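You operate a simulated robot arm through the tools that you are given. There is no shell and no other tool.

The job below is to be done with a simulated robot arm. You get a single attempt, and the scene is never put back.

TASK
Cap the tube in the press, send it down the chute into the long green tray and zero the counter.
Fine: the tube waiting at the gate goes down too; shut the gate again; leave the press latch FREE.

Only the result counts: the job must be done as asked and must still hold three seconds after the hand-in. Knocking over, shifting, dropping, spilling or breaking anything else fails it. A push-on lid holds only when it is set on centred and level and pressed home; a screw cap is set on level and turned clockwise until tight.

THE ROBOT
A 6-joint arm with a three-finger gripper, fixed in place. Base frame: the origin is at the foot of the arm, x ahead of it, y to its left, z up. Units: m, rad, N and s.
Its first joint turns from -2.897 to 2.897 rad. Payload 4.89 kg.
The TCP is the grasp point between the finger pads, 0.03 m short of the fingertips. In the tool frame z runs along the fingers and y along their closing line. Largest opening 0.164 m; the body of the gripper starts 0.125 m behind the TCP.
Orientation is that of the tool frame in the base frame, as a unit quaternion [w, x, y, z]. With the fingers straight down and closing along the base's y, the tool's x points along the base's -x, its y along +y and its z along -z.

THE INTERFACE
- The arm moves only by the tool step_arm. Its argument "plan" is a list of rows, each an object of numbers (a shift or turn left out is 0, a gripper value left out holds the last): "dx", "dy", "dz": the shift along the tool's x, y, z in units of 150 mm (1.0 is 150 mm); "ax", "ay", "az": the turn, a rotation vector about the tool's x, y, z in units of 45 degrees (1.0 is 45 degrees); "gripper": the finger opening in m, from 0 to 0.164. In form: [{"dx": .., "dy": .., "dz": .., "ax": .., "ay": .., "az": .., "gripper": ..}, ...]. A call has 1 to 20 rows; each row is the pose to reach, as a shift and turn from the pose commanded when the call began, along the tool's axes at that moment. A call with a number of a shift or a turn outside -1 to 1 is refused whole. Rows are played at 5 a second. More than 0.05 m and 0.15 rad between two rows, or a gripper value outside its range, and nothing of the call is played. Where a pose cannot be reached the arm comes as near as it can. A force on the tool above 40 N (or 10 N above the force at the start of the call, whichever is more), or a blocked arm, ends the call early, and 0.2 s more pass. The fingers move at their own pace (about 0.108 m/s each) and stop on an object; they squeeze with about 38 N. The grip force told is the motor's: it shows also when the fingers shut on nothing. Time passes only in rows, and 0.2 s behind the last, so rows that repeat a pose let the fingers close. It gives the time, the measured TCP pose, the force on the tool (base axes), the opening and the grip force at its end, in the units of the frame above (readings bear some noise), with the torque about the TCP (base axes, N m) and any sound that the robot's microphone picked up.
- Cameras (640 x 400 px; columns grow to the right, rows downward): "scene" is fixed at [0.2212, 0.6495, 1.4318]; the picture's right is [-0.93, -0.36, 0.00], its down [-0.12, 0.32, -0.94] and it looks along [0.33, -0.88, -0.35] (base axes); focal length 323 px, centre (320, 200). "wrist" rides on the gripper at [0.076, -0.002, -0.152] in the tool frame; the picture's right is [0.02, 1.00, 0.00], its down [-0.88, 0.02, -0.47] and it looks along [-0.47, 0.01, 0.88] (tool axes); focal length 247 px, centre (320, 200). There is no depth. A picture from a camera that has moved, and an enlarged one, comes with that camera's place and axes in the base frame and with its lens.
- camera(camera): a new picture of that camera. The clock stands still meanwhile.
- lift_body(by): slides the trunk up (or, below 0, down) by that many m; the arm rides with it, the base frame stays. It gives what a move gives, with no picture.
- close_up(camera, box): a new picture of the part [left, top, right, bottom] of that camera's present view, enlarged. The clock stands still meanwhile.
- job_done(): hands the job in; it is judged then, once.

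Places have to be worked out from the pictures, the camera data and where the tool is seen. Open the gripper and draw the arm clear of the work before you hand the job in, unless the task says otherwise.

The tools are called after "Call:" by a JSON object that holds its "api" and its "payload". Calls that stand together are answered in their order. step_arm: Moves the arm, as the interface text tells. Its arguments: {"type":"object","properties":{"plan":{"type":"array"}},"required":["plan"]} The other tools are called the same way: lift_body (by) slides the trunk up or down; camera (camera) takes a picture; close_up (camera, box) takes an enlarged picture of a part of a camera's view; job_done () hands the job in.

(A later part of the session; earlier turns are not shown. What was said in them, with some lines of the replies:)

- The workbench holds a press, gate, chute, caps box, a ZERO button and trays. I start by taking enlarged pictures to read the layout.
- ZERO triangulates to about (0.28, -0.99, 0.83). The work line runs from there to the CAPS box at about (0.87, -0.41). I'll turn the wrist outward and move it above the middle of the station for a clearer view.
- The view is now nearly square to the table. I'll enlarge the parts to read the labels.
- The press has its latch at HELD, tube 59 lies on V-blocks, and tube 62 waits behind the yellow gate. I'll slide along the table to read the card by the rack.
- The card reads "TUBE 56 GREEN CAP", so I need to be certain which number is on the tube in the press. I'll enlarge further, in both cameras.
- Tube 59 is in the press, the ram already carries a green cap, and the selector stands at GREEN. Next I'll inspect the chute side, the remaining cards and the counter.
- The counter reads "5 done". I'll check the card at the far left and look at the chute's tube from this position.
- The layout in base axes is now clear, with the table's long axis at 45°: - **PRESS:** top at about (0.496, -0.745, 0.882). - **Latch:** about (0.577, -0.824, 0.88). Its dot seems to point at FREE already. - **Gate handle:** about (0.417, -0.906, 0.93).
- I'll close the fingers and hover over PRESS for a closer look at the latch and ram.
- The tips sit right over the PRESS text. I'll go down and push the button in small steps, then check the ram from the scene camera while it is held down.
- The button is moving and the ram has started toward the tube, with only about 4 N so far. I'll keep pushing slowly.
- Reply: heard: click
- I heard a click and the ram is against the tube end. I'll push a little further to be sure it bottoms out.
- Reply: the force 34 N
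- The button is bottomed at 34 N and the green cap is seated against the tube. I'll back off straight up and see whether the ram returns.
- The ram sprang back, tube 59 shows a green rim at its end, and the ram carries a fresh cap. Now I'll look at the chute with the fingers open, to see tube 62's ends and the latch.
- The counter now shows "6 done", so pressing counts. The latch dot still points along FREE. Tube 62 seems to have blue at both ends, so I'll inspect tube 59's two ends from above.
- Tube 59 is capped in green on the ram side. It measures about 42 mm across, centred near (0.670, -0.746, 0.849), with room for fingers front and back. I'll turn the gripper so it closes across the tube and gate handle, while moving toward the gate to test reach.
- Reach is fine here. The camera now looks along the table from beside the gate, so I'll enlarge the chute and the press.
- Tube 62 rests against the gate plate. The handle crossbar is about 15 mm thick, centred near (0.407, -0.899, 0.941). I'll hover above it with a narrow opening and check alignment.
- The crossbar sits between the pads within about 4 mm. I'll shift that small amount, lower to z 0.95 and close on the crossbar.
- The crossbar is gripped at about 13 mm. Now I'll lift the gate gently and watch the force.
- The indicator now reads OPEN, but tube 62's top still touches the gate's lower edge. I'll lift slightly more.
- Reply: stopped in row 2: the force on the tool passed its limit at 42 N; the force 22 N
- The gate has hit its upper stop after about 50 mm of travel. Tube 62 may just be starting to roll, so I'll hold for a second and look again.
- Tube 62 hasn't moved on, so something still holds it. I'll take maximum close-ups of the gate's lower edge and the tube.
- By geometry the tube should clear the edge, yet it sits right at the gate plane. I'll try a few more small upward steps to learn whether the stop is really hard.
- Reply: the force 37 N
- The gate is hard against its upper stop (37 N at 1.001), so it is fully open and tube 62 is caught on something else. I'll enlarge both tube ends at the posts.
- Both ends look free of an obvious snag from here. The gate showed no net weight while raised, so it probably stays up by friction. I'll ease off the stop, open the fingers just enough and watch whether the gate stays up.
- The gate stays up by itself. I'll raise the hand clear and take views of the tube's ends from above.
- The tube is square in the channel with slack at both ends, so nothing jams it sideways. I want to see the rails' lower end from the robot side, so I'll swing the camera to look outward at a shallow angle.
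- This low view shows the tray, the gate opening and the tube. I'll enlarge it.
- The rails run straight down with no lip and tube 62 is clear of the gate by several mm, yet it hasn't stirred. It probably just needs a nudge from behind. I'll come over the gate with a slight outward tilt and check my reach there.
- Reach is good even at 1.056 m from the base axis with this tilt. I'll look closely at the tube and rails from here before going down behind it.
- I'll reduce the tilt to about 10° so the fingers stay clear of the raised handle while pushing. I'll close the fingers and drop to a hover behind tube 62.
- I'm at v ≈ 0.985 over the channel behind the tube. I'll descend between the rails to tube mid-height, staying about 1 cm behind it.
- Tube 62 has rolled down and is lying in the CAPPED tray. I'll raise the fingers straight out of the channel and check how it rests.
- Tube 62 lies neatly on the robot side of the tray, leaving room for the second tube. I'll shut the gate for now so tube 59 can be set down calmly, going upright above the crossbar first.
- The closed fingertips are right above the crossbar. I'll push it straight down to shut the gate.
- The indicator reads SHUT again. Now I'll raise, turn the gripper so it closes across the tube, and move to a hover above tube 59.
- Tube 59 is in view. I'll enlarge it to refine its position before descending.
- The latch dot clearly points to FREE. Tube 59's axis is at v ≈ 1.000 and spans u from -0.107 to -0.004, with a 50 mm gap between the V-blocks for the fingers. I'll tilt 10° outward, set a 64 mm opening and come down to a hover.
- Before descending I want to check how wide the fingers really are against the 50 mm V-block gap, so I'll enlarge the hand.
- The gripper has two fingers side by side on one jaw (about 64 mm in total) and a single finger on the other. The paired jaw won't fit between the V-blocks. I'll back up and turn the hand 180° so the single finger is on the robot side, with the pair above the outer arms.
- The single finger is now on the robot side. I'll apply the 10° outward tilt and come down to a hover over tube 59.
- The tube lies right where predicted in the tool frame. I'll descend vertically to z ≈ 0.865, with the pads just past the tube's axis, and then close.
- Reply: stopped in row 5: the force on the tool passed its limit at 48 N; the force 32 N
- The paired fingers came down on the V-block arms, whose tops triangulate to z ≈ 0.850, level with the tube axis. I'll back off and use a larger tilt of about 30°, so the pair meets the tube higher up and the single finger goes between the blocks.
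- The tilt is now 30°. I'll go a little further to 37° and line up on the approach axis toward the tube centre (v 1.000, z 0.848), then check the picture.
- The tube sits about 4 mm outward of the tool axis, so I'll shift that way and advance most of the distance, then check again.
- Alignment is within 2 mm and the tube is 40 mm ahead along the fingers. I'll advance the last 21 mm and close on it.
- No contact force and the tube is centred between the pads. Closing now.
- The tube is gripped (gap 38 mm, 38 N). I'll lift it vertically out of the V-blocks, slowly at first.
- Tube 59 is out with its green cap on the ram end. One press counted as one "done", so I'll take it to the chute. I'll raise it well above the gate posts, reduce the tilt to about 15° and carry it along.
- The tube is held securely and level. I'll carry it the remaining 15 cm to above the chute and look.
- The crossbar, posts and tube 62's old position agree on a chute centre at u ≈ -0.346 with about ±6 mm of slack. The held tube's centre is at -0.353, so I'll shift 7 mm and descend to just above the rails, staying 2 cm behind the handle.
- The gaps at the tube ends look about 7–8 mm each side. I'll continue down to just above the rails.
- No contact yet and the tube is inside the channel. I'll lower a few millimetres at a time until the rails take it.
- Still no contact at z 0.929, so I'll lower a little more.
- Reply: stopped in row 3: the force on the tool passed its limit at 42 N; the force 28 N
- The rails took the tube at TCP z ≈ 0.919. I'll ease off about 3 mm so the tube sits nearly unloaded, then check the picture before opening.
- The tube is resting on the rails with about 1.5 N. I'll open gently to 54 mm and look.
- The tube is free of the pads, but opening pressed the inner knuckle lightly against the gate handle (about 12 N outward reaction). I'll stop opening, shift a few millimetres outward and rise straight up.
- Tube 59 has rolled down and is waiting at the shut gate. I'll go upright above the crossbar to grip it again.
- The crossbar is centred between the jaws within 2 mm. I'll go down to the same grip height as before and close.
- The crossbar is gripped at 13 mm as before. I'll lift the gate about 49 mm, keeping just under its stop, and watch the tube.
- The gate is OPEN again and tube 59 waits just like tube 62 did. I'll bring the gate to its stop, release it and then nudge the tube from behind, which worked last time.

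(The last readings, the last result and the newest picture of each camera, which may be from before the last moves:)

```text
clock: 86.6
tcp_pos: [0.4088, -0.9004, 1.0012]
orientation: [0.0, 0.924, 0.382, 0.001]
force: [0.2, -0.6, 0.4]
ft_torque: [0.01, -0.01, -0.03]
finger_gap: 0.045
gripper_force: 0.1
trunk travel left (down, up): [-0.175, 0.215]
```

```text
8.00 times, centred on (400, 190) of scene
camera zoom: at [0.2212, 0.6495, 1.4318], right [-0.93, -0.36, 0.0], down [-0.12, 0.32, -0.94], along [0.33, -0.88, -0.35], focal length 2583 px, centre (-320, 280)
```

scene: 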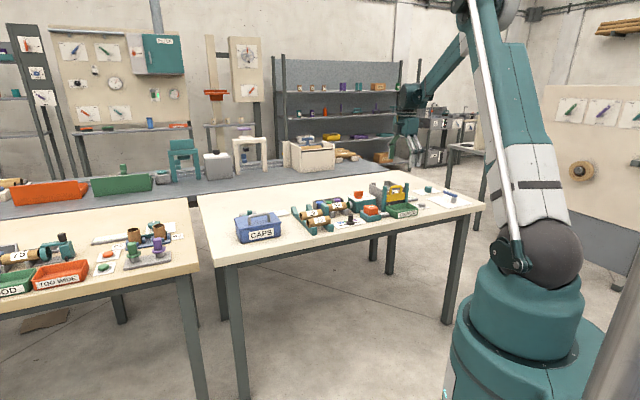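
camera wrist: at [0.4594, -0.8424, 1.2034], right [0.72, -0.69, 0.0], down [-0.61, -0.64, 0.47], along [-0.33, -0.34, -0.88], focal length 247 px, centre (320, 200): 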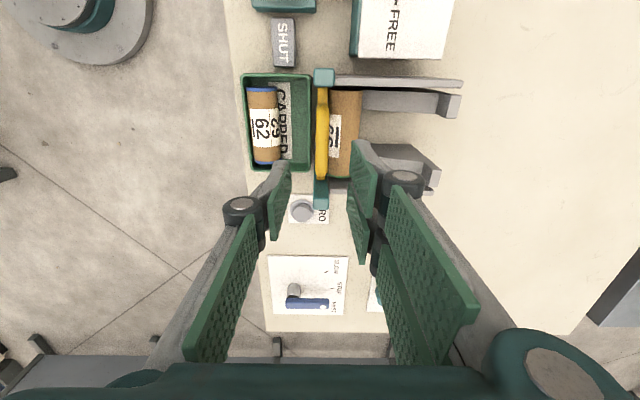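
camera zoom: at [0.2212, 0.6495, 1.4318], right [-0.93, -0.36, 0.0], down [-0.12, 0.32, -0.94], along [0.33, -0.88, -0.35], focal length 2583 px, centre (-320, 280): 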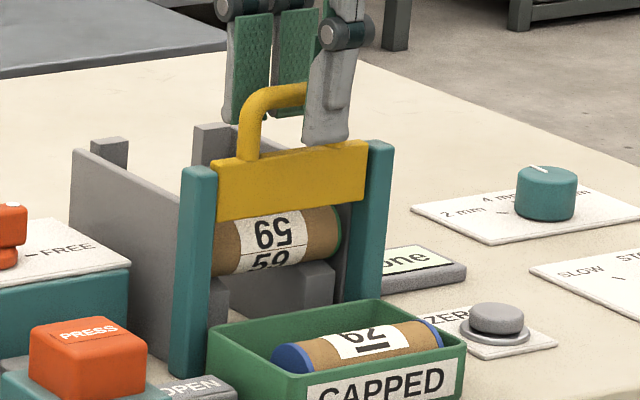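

The gate holds itself open and the tube hasn't moved. I'll raise clear of the handle, close the fingers, tilt 10° and hover behind the tube.

Call:
{"api": "step_arm", "payload": {"plan": [{"dz": -0.15}, {"dz": -0.35}, {"dz": -0.5}, {"dy": 0.15, "dz": -0.5, "ax": -0.08, "gripper": 0.0}, {"dy": 0.3, "dz": -0.5, "ax": -0.16, "gripper": 0.0}, {"dy": 0.46, "dz": -0.5, "ax": -0.222, "gripper": 0.0}, {"dy": 0.46, "dz": -0.5, "ax": -0.222, "gripper": 0.0}]}}

Call:
{"api": "camera", "payload": {"camera": "wrist"}}

Call:
{"api": "close_up", "payload": {"camera": "scene", "box": [360, 140, 440, 215]}}

```text
clock: 88.2
tcp_pos: [0.4581, -0.9478, 1.0762]
orientation: [0.082, 0.921, 0.38, 0.035]
force: [0.3, 0.8, 0.6]
ft_torque: [0.01, -0.01, -0.01]
finger_gap: 0.0
gripper_force: 38.5
trunk travel left (down, up): [-0.175, 0.215]
```

```text
taken
camera wrist: at [0.4915, -0.8733, 1.2251], right [0.71, -0.68, 0.18], down [-0.67, -0.58, 0.47], along [-0.22, -0.45, -0.87], focal length 247 px, centre (320, 200)
```

wrist: 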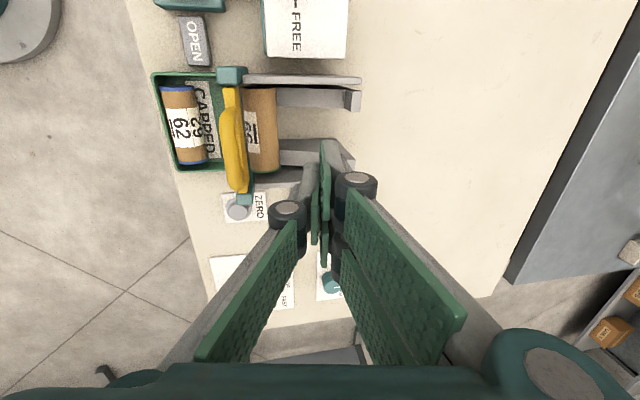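

```text
5.33 times, centred on (400, 178) of scene
camera zoom: at [0.2212, 0.6495, 1.4318], right [-0.93, -0.36, 0.0], down [-0.12, 0.32, -0.94], along [0.33, -0.88, -0.35], focal length 1722 px, centre (-107, 320)
```

zoom: 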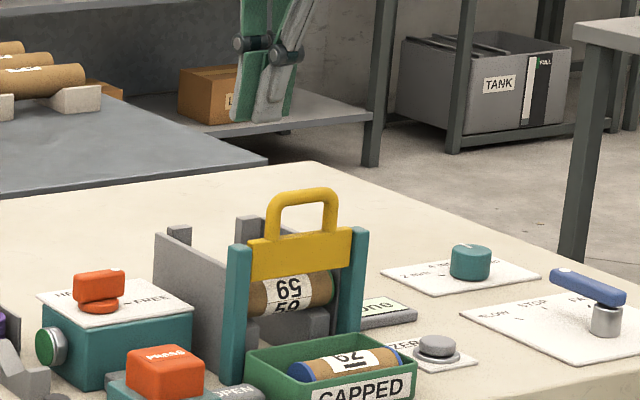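

I'm hovering about 2 cm behind the tube. I'll descend vertically to tube height.

Call:
{"api": "step_arm", "payload": {"plan": [{"dy": -0.04, "dz": 0.22}, {"dy": -0.08, "dz": 0.44}, {"dy": -0.12, "dz": 0.66}, {"dy": -0.15, "dz": 0.82}, {"dy": -0.168, "dz": 0.94}, {"dy": -0.168, "dz": 0.94}]}}

Call:
{"api": "close_up", "payload": {"camera": "scene", "box": [365, 155, 425, 215]}}

Call:
{"api": "camera", "payload": {"camera": "wrist"}}

```text
clock: 89.6
tcp_pos: [0.4578, -0.9491, 0.9306]
orientation: [0.081, 0.92, 0.381, 0.033]
force: [0.2, -0.2, -0.3]
ft_torque: [0.01, 0.0, -0.01]
finger_gap: 0.0
gripper_force: 37.9
trunk travel left (down, up): [-0.175, 0.215]
```

```text
6.67 times, centred on (395, 185) of scene
camera zoom: at [0.2212, 0.6495, 1.4318], right [-0.93, -0.36, 0.0], down [-0.12, 0.32, -0.94], along [0.33, -0.88, -0.35], focal length 2153 px, centre (-180, 300)
```

zoom: 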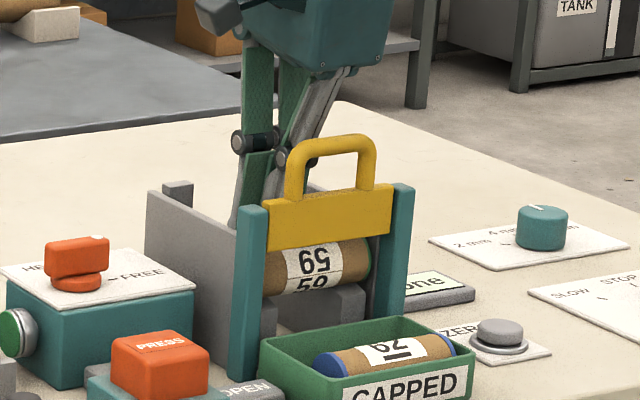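

```text
taken
camera wrist: at [0.4915, -0.8741, 1.0813], right [0.71, -0.68, 0.18], down [-0.67, -0.58, 0.47], along [-0.22, -0.45, -0.87], focal length 247 px, centre (320, 200)
```

wrist: 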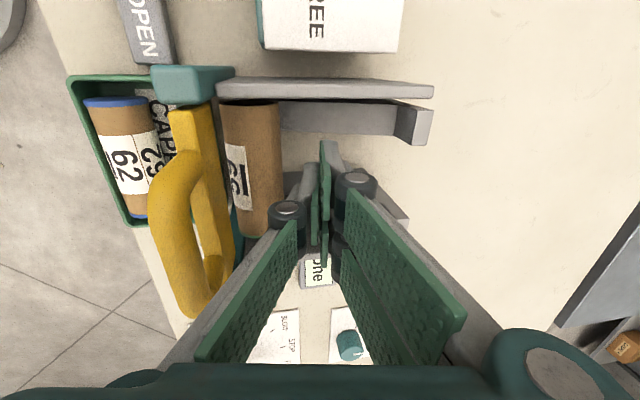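

The fingers are behind the tube with no contact. I'll move inward horizontally in small steps to nudge it.

Call:
{"api": "step_arm", "payload": {"plan": [{"dy": -0.05, "dz": -0.009}, {"dy": -0.09, "dz": -0.016}, {"dy": -0.118, "dz": -0.021}, {"dy": -0.138, "dz": -0.024}, {"dy": -0.158, "dz": -0.028}, {"dy": -0.158, "dz": -0.028}]}}

Call:
{"api": "close_up", "payload": {"camera": "scene", "box": [365, 155, 425, 215]}}

```text
clock: 90.7
tcp_pos: [0.445, -0.9355, 0.9319]
orientation: [0.083, 0.92, 0.381, 0.034]
force: [10.9, -16.8, 0.6]
ft_torque: [1.05, 0.79, 0.18]
finger_gap: 0.0
gripper_force: 38.1
trunk travel left (down, up): [-0.175, 0.215]
stopped in row 5: the force on the tool passed its limit at 46 N (the readings are from after the stop); the commanded pose is now the measured one
```

```text
6.67 times, centred on (395, 185) of scene
camera zoom: at [0.2212, 0.6495, 1.4318], right [-0.93, -0.36, 0.0], down [-0.12, 0.32, -0.94], along [0.33, -0.88, -0.35], focal length 2153 px, centre (-180, 300)
```

zoom: 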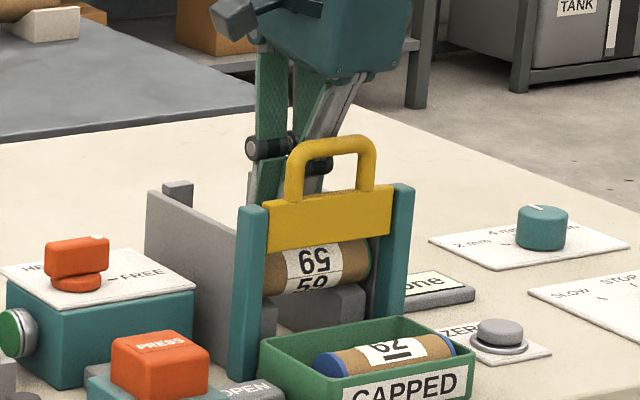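

The knuckle touched the raised handle before the tips reached the tube. The first nudge worked with the hand turned 90°, so I'll back out, raise and return to that orientation.

Call:
{"api": "step_arm", "payload": {"plan": [{"dy": 0.06, "dz": 0.01}, {"dy": 0.11, "dz": 0.02}, {"dy": 0.14, "dz": -0.18}, {"dy": 0.18, "dz": -0.4}, {"dy": 0.22, "dz": -0.62}, {"dy": 0.26, "dz": -0.84}, {"dy": 0.29, "dz": -0.98}, {"dy": 0.29, "dz": -0.98}]}}

Call:
{"api": "close_up", "payload": {"camera": "scene", "box": [360, 140, 440, 215]}}

```text
clock: 92.5
tcp_pos: [0.4563, -0.9468, 1.0851]
orientation: [0.083, 0.92, 0.381, 0.033]
force: [1.0, -0.2, -0.1]
ft_torque: [-0.02, 0.0, -0.01]
finger_gap: 0.0003
gripper_force: 38.0
trunk travel left (down, up): [-0.175, 0.215]
```

```text
5.33 times, centred on (400, 178) of scene
camera zoom: at [0.2212, 0.6495, 1.4318], right [-0.93, -0.36, 0.0], down [-0.12, 0.32, -0.94], along [0.33, -0.88, -0.35], focal length 1722 px, centre (-107, 320)
```

zoom: 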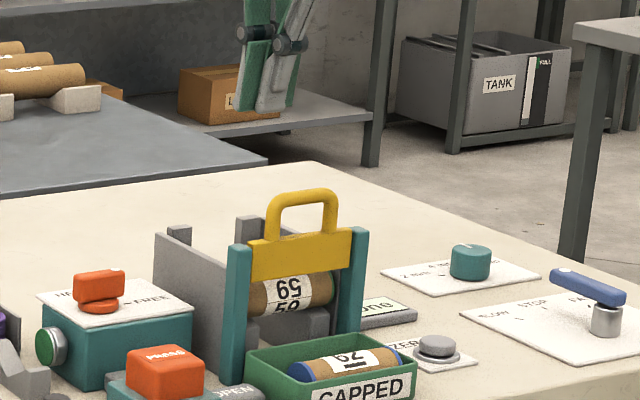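

Nothing was disturbed. I'll untilt, rotate the hand by 90° and then tilt again over the channel.

Call:
{"api": "step_arm", "payload": {"plan": [{"dy": -0.11, "dz": -0.02, "ax": 0.08}, {"dy": -0.22, "dz": -0.04, "ax": 0.16}, {"dy": -0.328, "dz": -0.059, "ax": 0.225}, {"dy": -0.328, "dz": -0.059, "ax": 0.225}]}}

Call:
{"api": "step_arm", "payload": {"plan": [{"az": -0.17}, {"az": -0.34}, {"az": -0.5}, {"az": -0.67}, {"az": -0.84}, {"az": -1.0}]}}

Call:
{"api": "step_arm", "payload": {"plan": [{"az": -0.17}, {"az": -0.34}, {"az": -0.5}, {"az": -0.67}, {"az": -0.84}, {"az": -1.0}, {"az": -1.0}]}}

Call:
{"api": "camera", "payload": {"camera": "wrist"}}

```text
clock: 93.5
tcp_pos: [0.4207, -0.9096, 1.0845]
orientation: [0.001, 0.924, 0.383, 0.001]
force: [-0.2, 0.2, -0.4]
ft_torque: [0.02, 0.0, -0.03]
finger_gap: 0.0
gripper_force: 38.3
trunk travel left (down, up): [-0.175, 0.215]
```

```text
clock: 94.9
tcp_pos: [0.4191, -0.9103, 1.0848]
orientation: [0.001, 0.706, 0.708, -0.001]
force: [0.5, 0.9, 0.0]
ft_torque: [0.02, 0.0, 0.02]
finger_gap: 0.0
gripper_force: 38.4
trunk travel left (down, up): [-0.175, 0.215]
```

```text
clock: 96.5
tcp_pos: [0.4201, -0.9101, 1.085]
orientation: [0.002, 0.382, 0.924, 0.0]
force: [0.5, -0.2, 0.4]
ft_torque: [0.03, 0.02, -0.02]
finger_gap: 0.0
gripper_force: 37.8
trunk travel left (down, up): [-0.175, 0.215]
```

```text
taken
camera wrist: at [0.3643, -0.8566, 1.237], right [0.69, 0.72, 0.0], down [0.64, -0.61, 0.48], along [0.34, -0.33, -0.88], focal length 247 px, centre (320, 200)
```

wrist: 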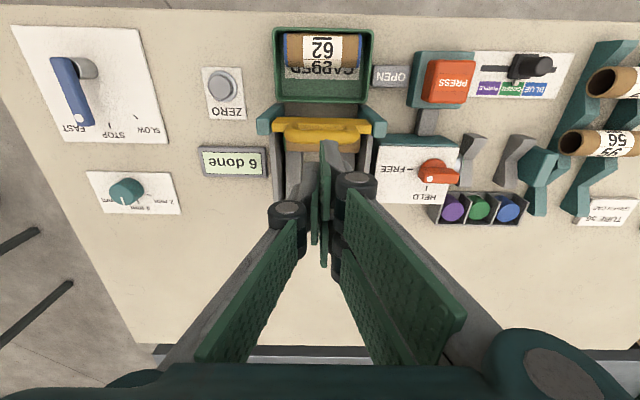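

The hand is turned. Now I'll tilt 10° outward while moving to v ≈ 1.0, then descend behind the tube.

Call:
{"api": "step_arm", "payload": {"plan": [{"dx": -0.13, "dz": 0.02, "ay": -0.08}, {"dx": -0.26, "dz": 0.04, "ay": -0.16}, {"dx": -0.393, "dz": 0.067, "ay": -0.222}, {"dx": -0.393, "dz": 0.067, "ay": -0.222}]}}

Call:
{"api": "step_arm", "payload": {"plan": [{"dx": 0.04, "dz": 0.22}, {"dx": 0.08, "dz": 0.44}, {"dx": 0.12, "dz": 0.66}, {"dx": 0.145, "dz": 0.82}, {"dx": 0.166, "dz": 0.935}, {"dx": 0.166, "dz": 0.935}]}}

Call:
{"api": "close_up", "payload": {"camera": "scene", "box": [365, 155, 425, 215]}}

Call:
{"api": "camera", "payload": {"camera": "wrist"}}

```text
clock: 97.5
tcp_pos: [0.4617, -0.952, 1.0735]
orientation: [0.083, 0.382, 0.92, -0.035]
force: [0.5, -0.5, 0.7]
ft_torque: [0.01, 0.02, -0.01]
finger_gap: 0.0
gripper_force: 37.9
trunk travel left (down, up): [-0.175, 0.215]
```

```text
clock: 98.9
tcp_pos: [0.4623, -0.9514, 0.9331]
orientation: [0.082, 0.381, 0.92, -0.033]
force: [0.1, -0.1, -0.8]
ft_torque: [0.02, 0.02, -0.04]
finger_gap: 0.0
gripper_force: 37.7
trunk travel left (down, up): [-0.175, 0.215]
```

```text
6.67 times, centred on (395, 185) of scene
camera zoom: at [0.2212, 0.6495, 1.4318], right [-0.93, -0.36, 0.0], down [-0.12, 0.32, -0.94], along [0.33, -0.88, -0.35], focal length 2153 px, centre (-180, 300)
```

zoom: 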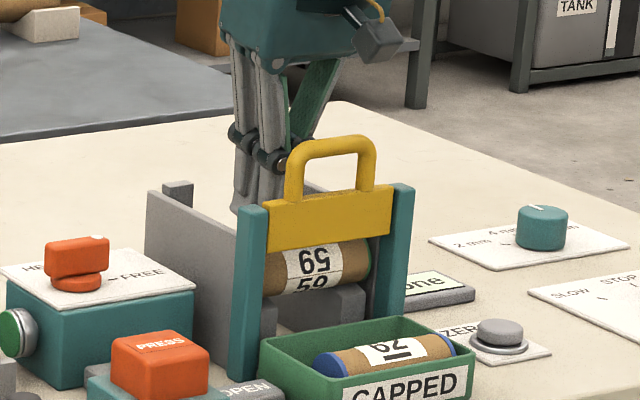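

```text
taken
camera wrist: at [0.3885, -0.8802, 1.0692], right [0.69, 0.72, 0.0], down [0.57, -0.54, 0.62], along [0.45, -0.43, -0.78], focal length 247 px, centre (320, 200)
```

wrist: 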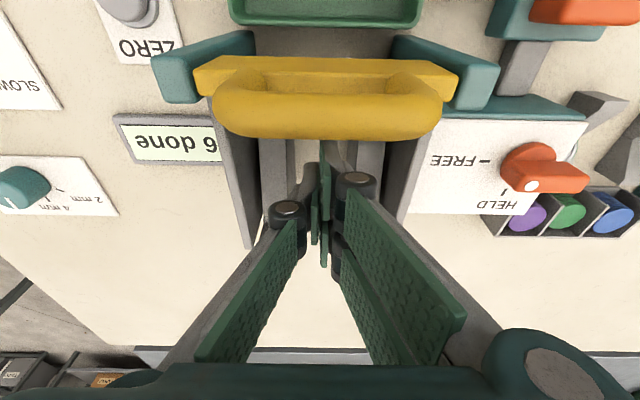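

The fingers sit behind tube 59 with no contact. I'll push inward slowly.

Call:
{"api": "step_arm", "payload": {"plan": [{"dx": 0.03, "dz": -0.005}, {"dx": 0.06, "dz": -0.011}, {"dx": 0.085, "dz": -0.015}, {"dx": 0.105, "dz": -0.018}, {"dx": 0.105, "dz": -0.018}]}}

Call:
{"api": "close_up", "payload": {"camera": "scene", "box": [365, 155, 425, 215]}}

```text
clock: 100.1
tcp_pos: [0.451, -0.9411, 0.9325]
orientation: [0.082, 0.381, 0.92, -0.034]
force: [0.3, 0.6, 0.3]
ft_torque: [-0.03, 0.02, 0.0]
finger_gap: 0.0
gripper_force: 37.5
trunk travel left (down, up): [-0.175, 0.215]
```

```text
6.67 times, centred on (395, 185) of scene
camera zoom: at [0.2212, 0.6495, 1.4318], right [-0.93, -0.36, 0.0], down [-0.12, 0.32, -0.94], along [0.33, -0.88, -0.35], focal length 2153 px, centre (-180, 300)
```

zoom: 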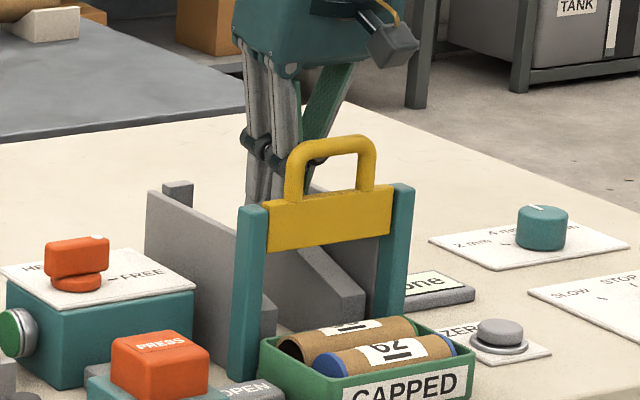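

Tube 59 rolled down into the tray next to tube 62. I'll raise the fingers straight out and inspect how both lie.

Call:
{"api": "step_arm", "payload": {"plan": [{"dx": -0.05, "dz": -0.2}, {"dx": -0.085, "dz": -0.42}, {"dx": -0.12, "dz": -0.64}, {"dx": -0.16, "dz": -0.86}, {"dx": -0.18, "dz": -0.98}, {"dx": -0.18, "dz": -0.98}]}}

Call:
{"api": "step_arm", "payload": {"plan": [{"dx": 0.15, "dz": -0.03, "ay": 0.08}, {"dx": 0.3, "dz": -0.06, "ay": 0.16}, {"dx": 0.43, "dz": -0.075, "ay": 0.224}, {"dx": 0.43, "dz": -0.075, "ay": 0.224}]}}

Call:
{"api": "camera", "payload": {"camera": "wrist"}}

Call:
{"api": "close_up", "payload": {"camera": "wrist", "box": [240, 10, 420, 150]}}

Call:
{"api": "close_up", "payload": {"camera": "scene", "box": [380, 185, 430, 225]}}

```text
clock: 101.5
tcp_pos: [0.4512, -0.9416, 1.0839]
orientation: [0.081, 0.381, 0.92, -0.034]
force: [-0.7, 0.1, 0.9]
ft_torque: [-0.04, -0.04, 0.01]
finger_gap: 0.0
gripper_force: 37.6
trunk travel left (down, up): [-0.175, 0.215]
```

```text
clock: 102.5
tcp_pos: [0.4054, -0.893, 1.0817]
orientation: [0.001, 0.382, 0.924, -0.001]
force: [0.1, -0.3, 0.2]
ft_torque: [-0.01, 0.0, -0.01]
finger_gap: 0.0
gripper_force: 37.8
trunk travel left (down, up): [-0.175, 0.215]
```

```text
taken
camera wrist: at [0.3494, -0.8407, 1.2339], right [0.69, 0.72, 0.0], down [0.64, -0.61, 0.47], along [0.34, -0.33, -0.88], focal length 247 px, centre (320, 200)
```

wrist: 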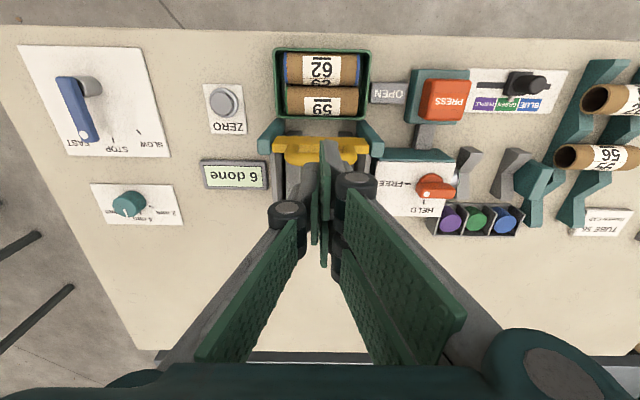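

```text
2.86 times, centred on (330, 80) of wrist
camera zoom: at [0.3494, -0.8407, 1.2339], right [0.69, 0.72, 0.0], down [0.64, -0.61, 0.47], along [0.34, -0.33, -0.88], focal length 706 px, centre (291, 543)
```

zoom: 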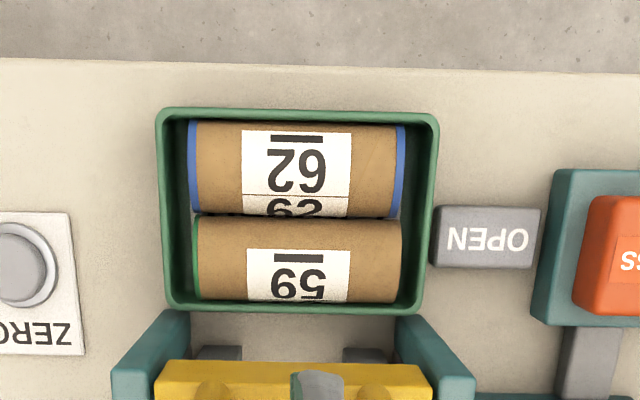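

```text
10.00 times, centred on (405, 205) of scene
camera zoom: at [0.2212, 0.6495, 1.4318], right [-0.93, -0.36, 0.0], down [-0.12, 0.32, -0.94], along [0.33, -0.88, -0.35], focal length 3229 px, centre (-530, 150)
```

zoom: 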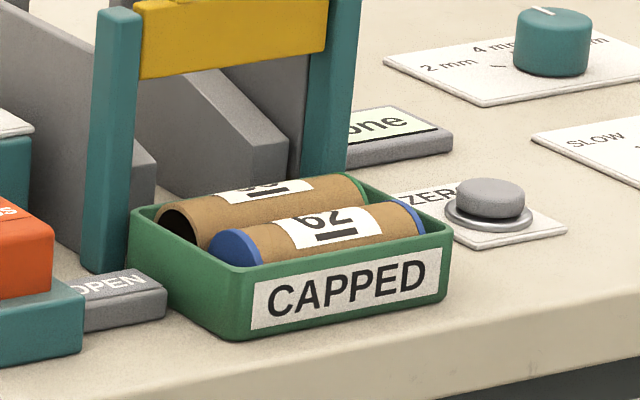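

Both tubes lie side by side inside the CAPPED tray, and nothing is resting on the rim. Now I'll shut the gate by pushing the crossbar down as before.

Call:
{"api": "step_arm", "payload": {"plan": [{"dx": -0.036, "dz": 0.1}, {"dx": -0.036, "dz": 0.24}, {"dx": -0.036, "dz": 0.34}, {"dx": -0.036, "dz": 0.42}, {"dx": -0.036, "dz": 0.5}, {"dx": -0.036, "dz": 0.58}, {"dx": -0.036, "dz": 0.65}, {"dx": -0.036, "dz": 0.68}, {"dx": -0.036, "dz": 0.685}]}}

Call:
{"api": "close_up", "payload": {"camera": "scene", "box": [365, 160, 435, 220]}}

Call:
{"api": "close_up", "payload": {"camera": "wrist", "box": [240, 20, 420, 180]}}

```text
clock: 104.5
tcp_pos: [0.4091, -0.8991, 0.9789]
orientation: [0.001, 0.383, 0.924, 0.0]
force: [0.1, -0.3, 0.6]
ft_torque: [0.01, -0.03, 0.03]
finger_gap: 0.0001
gripper_force: 37.7
trunk travel left (down, up): [-0.175, 0.215]
```

```text
6.67 times, centred on (400, 190) of scene
camera zoom: at [0.2212, 0.6495, 1.4318], right [-0.93, -0.36, 0.0], down [-0.12, 0.32, -0.94], along [0.33, -0.88, -0.35], focal length 2153 px, centre (-213, 267)
```

zoom: 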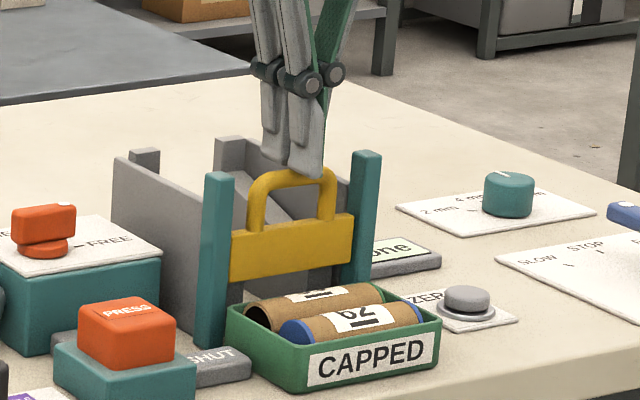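

```text
2.50 times, centred on (330, 100) of wrist
camera zoom: at [0.3533, -0.8453, 1.1309], right [0.69, 0.72, 0.0], down [0.64, -0.61, 0.47], along [0.34, -0.33, -0.88], focal length 617 px, centre (295, 450)
```

zoom: 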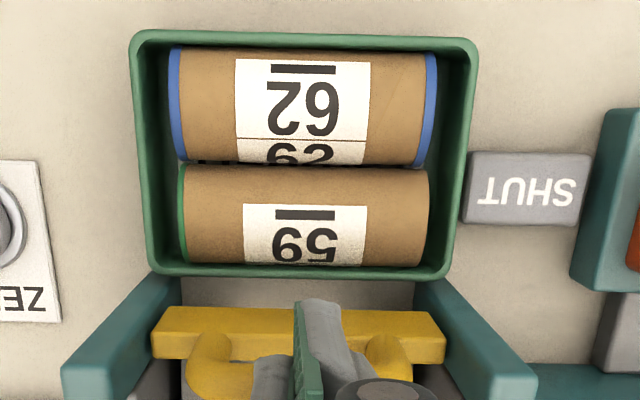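

The sign reads SHUT. I'll press a few more millimetres to make sure the gate is fully home.

Call:
{"api": "step_arm", "payload": {"plan": [{"dz": 0.01}, {"dz": 0.02}, {"dz": 0.025}, {"dz": 0.025}]}}

```text
clock: 105.5
tcp_pos: [0.4087, -0.8991, 0.9753]
orientation: [0.002, 0.383, 0.924, 0.0]
force: [4.5, -6.9, 19.0]
ft_torque: [-0.2, -0.1, 0.02]
finger_gap: 0.0
gripper_force: 37.9
trunk travel left (down, up): [-0.175, 0.215]
```

The gate is bottomed out (19 N), so it is fully shut. Next is ZERO. I'll raise and move sideways to a hover near the button for a close view.

Call:
{"api": "step_arm", "payload": {"plan": [{"dz": -0.2}, {"dz": -0.45}, {"dz": -0.6}, {"dx": 0.07, "dy": -0.25, "dz": -0.6}, {"dx": 0.14, "dy": -0.5, "dz": -0.6}, {"dx": 0.21, "dy": -0.75, "dz": -0.6}, {"dx": 0.21, "dy": -0.98, "dz": -0.6}, {"dx": 0.21, "dy": -0.98, "dz": -0.6}]}}

Call:
{"api": "camera", "payload": {"camera": "wrist"}}

Call:
{"api": "close_up", "payload": {"camera": "wrist", "box": [240, 40, 440, 180]}}

Call:
{"api": "close_up", "payload": {"camera": "scene", "box": [365, 160, 465, 225]}}

```text
clock: 107.3
tcp_pos: [0.2821, -0.9821, 1.0651]
orientation: [0.0, 0.383, 0.924, 0.0]
force: [0.0, 0.1, -0.3]
ft_torque: [0.05, -0.05, 0.01]
finger_gap: 0.0
gripper_force: 37.6
trunk travel left (down, up): [-0.175, 0.215]
```

```text
taken
camera wrist: at [0.2261, -0.9275, 1.2173], right [0.69, 0.72, 0.0], down [0.64, -0.61, 0.47], along [0.34, -0.33, -0.88], focal length 247 px, centre (320, 200)
```

wrist: 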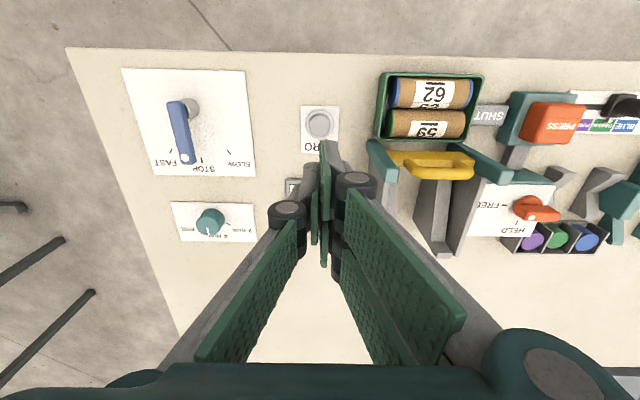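

```text
2.86 times, centred on (340, 110) of wrist
camera zoom: at [0.2261, -0.9275, 1.2173], right [0.69, 0.72, 0.0], down [0.64, -0.61, 0.47], along [0.34, -0.33, -0.88], focal length 706 px, centre (263, 457)
```

zoom: 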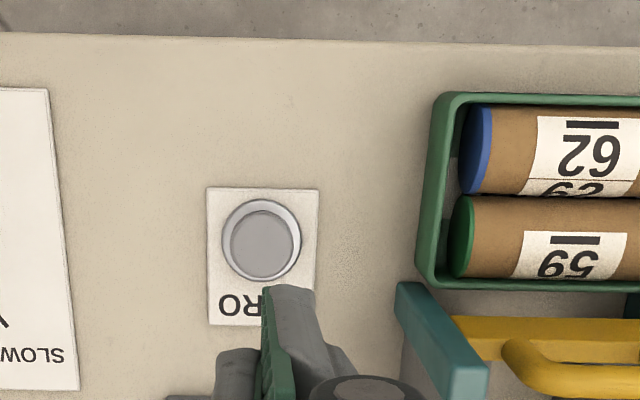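

```text
6.15 times, centred on (415, 192) of scene
camera zoom: at [0.2212, 0.6495, 1.4318], right [-0.93, -0.36, 0.0], down [-0.12, 0.32, -0.94], along [0.33, -0.88, -0.35], focal length 1987 px, centre (-265, 246)
```

zoom: 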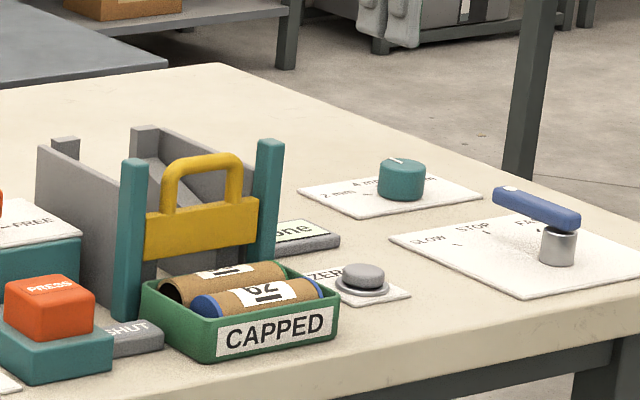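

I'm directly over ZERO (u ≈ -0.495, v ≈ 0.894) and upright reach is fine. I'll descend toward the button in two stages.

Call:
{"api": "step_arm", "payload": {"plan": [{"dy": -0.005, "dz": 0.25}, {"dy": -0.005, "dz": 0.5}, {"dy": -0.005, "dz": 0.75}, {"dy": -0.005, "dz": 1.0}, {"dy": -0.005, "dz": 1.0}]}}

Call:
{"api": "step_arm", "payload": {"plan": [{"dz": 0.12}, {"dz": 0.22}, {"dz": 0.29}, {"dz": 0.32}, {"dz": 0.345}, {"dz": 0.345}]}}

Call:
{"api": "close_up", "payload": {"camera": "scene", "box": [400, 170, 460, 220]}}

```text
clock: 108.5
tcp_pos: [0.2822, -0.9822, 0.9131]
orientation: [0.0, 0.382, 0.924, -0.001]
force: [0.1, -0.1, -0.5]
ft_torque: [0.03, 0.0, 0.01]
finger_gap: 0.0
gripper_force: 37.9
trunk travel left (down, up): [-0.175, 0.215]
```

```text
clock: 109.9
tcp_pos: [0.2818, -0.9821, 0.8635]
orientation: [0.001, 0.383, 0.924, -0.001]
force: [0.3, -1.4, 3.3]
ft_torque: [-0.04, 0.05, -0.01]
finger_gap: 0.006
gripper_force: 44.3
trunk travel left (down, up): [-0.175, 0.215]
heard: click
```

```text
8.00 times, centred on (430, 195) of scene
camera zoom: at [0.2212, 0.6495, 1.4318], right [-0.93, -0.36, 0.0], down [-0.12, 0.32, -0.94], along [0.33, -0.88, -0.35], focal length 2583 px, centre (-560, 240)
```

zoom: 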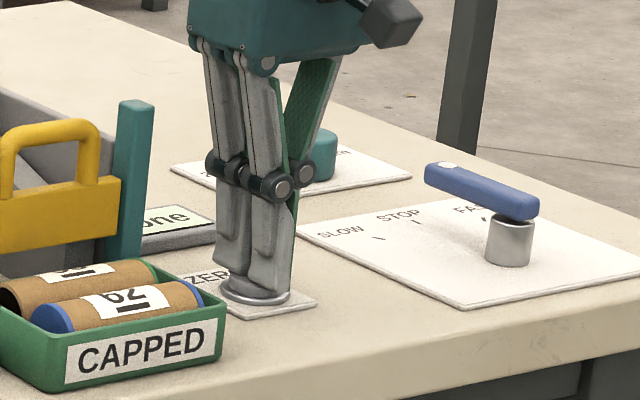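

A click came with only about 3 N. I'll lift straight up and read the counter.

Call:
{"api": "step_arm", "payload": {"plan": [{"dz": -0.05}, {"dz": -0.25}, {"dz": -0.5}, {"dz": -0.75}, {"dz": -1.0}, {"dz": -1.0}]}}

Call:
{"api": "step_arm", "payload": {"plan": [{"dx": 0.1, "dz": -0.2}, {"dx": 0.3, "dz": -0.35}, {"dx": 0.55, "dz": -0.5}, {"dx": 0.8, "dz": -0.6}, {"dx": 0.8, "dz": -0.6, "gripper": 0.164}, {"dx": 0.8, "dz": -0.6, "gripper": 0.164}, {"dx": 0.8, "dz": -0.6, "gripper": 0.164}, {"dx": 0.8, "dz": -0.6, "gripper": 0.164}]}}

Call:
{"api": "camera", "payload": {"camera": "wrist"}}

Call:
{"api": "close_up", "payload": {"camera": "wrist", "box": [250, 130, 450, 280]}}

```text
clock: 111.3
tcp_pos: [0.2823, -0.9813, 1.0134]
orientation: [0.001, 0.383, 0.924, 0.0]
force: [-0.2, 0.2, 0.6]
ft_torque: [-0.04, -0.01, 0.0]
finger_gap: 0.0002
gripper_force: 44.9
trunk travel left (down, up): [-0.175, 0.215]
```

```text
clock: 113.1
tcp_pos: [0.1972, -0.8958, 1.1035]
orientation: [0.001, 0.382, 0.924, 0.0]
force: [0.1, -0.6, 0.0]
ft_torque: [0.05, -0.03, -0.02]
finger_gap: 0.1638
gripper_force: 0.1
trunk travel left (down, up): [-0.175, 0.215]
```

```text
taken
camera wrist: at [0.1411, -0.8423, 1.2558], right [0.69, 0.72, 0.0], down [0.64, -0.61, 0.47], along [0.34, -0.33, -0.88], focal length 247 px, centre (320, 200)
```

wrist: 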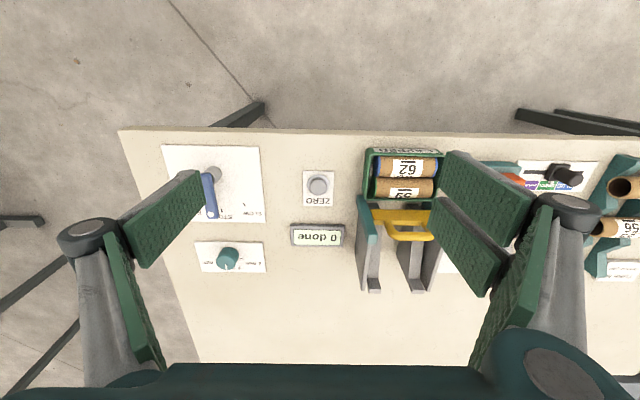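

```text
2.67 times, centred on (350, 205) of wrist
camera zoom: at [0.1411, -0.8423, 1.2558], right [0.69, 0.72, 0.0], down [0.64, -0.61, 0.47], along [0.34, -0.33, -0.88], focal length 659 px, centre (240, 187)
```

zoom: 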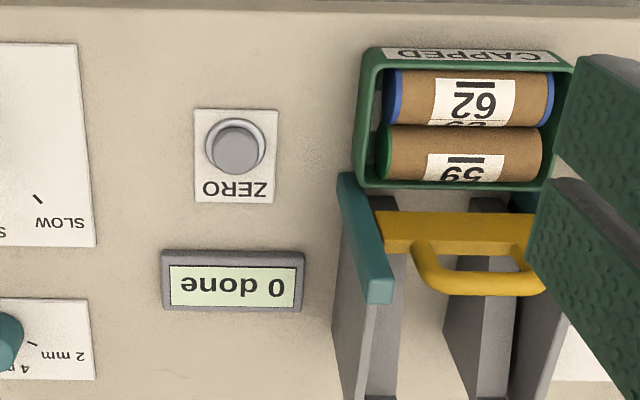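

The counter reads "0 done". I'll draw the arm back toward the base and do a final check of the sign, latch, tubes and the rest of the table.

Call:
{"api": "step_arm", "payload": {"plan": [{"dx": 0.2, "dy": 0.2, "dz": -0.1}, {"dx": 0.4, "dy": 0.4, "dz": -0.2}, {"dx": 0.6, "dy": 0.6, "dz": -0.3}, {"dx": 0.8, "dy": 0.8, "dz": -0.3}, {"dx": 0.8, "dy": 0.95, "dz": -0.3}, {"dx": 0.8, "dy": 0.95, "dz": -0.3}]}}

Call:
{"api": "camera", "payload": {"camera": "wrist"}}

Call:
{"api": "close_up", "payload": {"camera": "wrist", "box": [220, 180, 420, 320]}}

Call:
{"api": "close_up", "payload": {"camera": "scene", "box": [220, 165, 480, 260]}}

Call:
{"api": "close_up", "payload": {"camera": "scene", "box": [340, 165, 430, 225]}}

```text
clock: 114.5
tcp_pos: [0.2127, -0.7112, 1.1486]
orientation: [0.001, 0.383, 0.924, -0.001]
force: [-0.8, 0.0, 0.4]
ft_torque: [-0.08, -0.03, 0.0]
finger_gap: 0.164
gripper_force: 0.1
trunk travel left (down, up): [-0.175, 0.215]
```

```text
taken
camera wrist: at [0.1574, -0.6565, 1.3006], right [0.69, 0.72, 0.0], down [0.64, -0.61, 0.47], along [0.34, -0.33, -0.88], focal length 247 px, centre (320, 200)
```

wrist: 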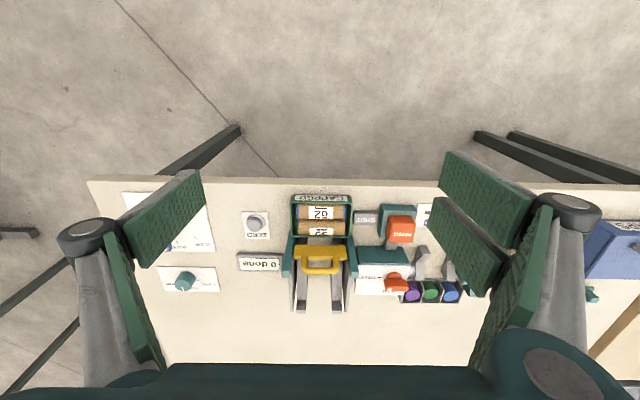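

```text
2.86 times, centred on (320, 250) of wrist
camera zoom: at [0.1574, -0.6565, 1.3006], right [0.69, 0.72, 0.0], down [0.64, -0.61, 0.47], along [0.34, -0.33, -0.88], focal length 706 px, centre (320, 57)
```

zoom: 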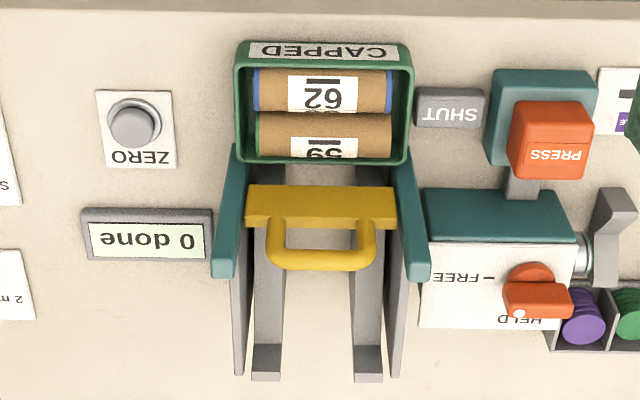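

```text
2.46 times, centred on (350, 212) of scene
camera zoom: at [0.2212, 0.6495, 1.4318], right [-0.93, -0.36, 0.0], down [-0.12, 0.32, -0.94], along [0.33, -0.88, -0.35], focal length 795 px, centre (246, 169)
```

zoom: 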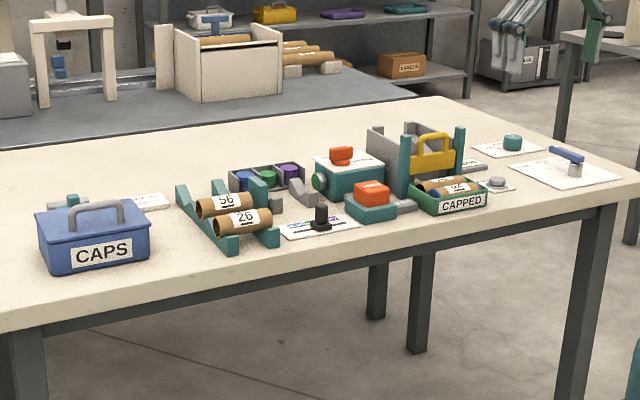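

```text
6.67 times, centred on (385, 195) of scene
camera zoom: at [0.2212, 0.6495, 1.4318], right [-0.93, -0.36, 0.0], down [-0.12, 0.32, -0.94], along [0.33, -0.88, -0.35], focal length 2153 px, centre (-113, 233)
```

zoom: 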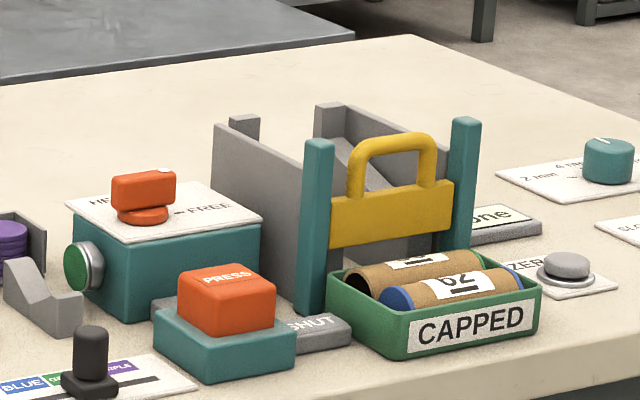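

Final state:
- Tubes 59 (green cap) and 62 are both in the CAPPED tray.
- The gate sign reads SHUT and the counter shows "0 done".
- The latch points to FREE, and everything else is where it was.

The gripper is open and the arm is clear, so I'm handing the job in.

Call:
{"api": "job_done", "payload": {}}

```text
The job is handed in.
```

I've handed the job in: tube 59 is capped and both tubes are in the green CAPPED tray. I haven't been told the judging result.

- **Capping:** I pressed PRESS once until it clicked and bottomed out. That put a green cap on the end of tube 59 facing the press.
- **Open end:** The other end of tube 59 is still open, while tube 62 is capped at both ends. I took one press as the whole capping, because the counter went up by one for it.
- **Cap colour:** Nothing on the table gave a colour for tube 59, so I used the green cap already loaded in the press. The card there, "TUBE 56 GREEN CAP", is for a different tube.
- **Chute:** Tubes 62 and 59 each went down in turn. Both stayed put when the gate opened, and each rolled after I brought the fingers in behind it.
- **Gate:** It is fully down and the sign reads SHUT.
- **Counter:** It reads "0 done".
- **Press latch:** It was already at FREE and I left it there.

While working, the fingers came down on the press's tube supports once and touched the gate handle twice. In the final pictures nothing else had moved.
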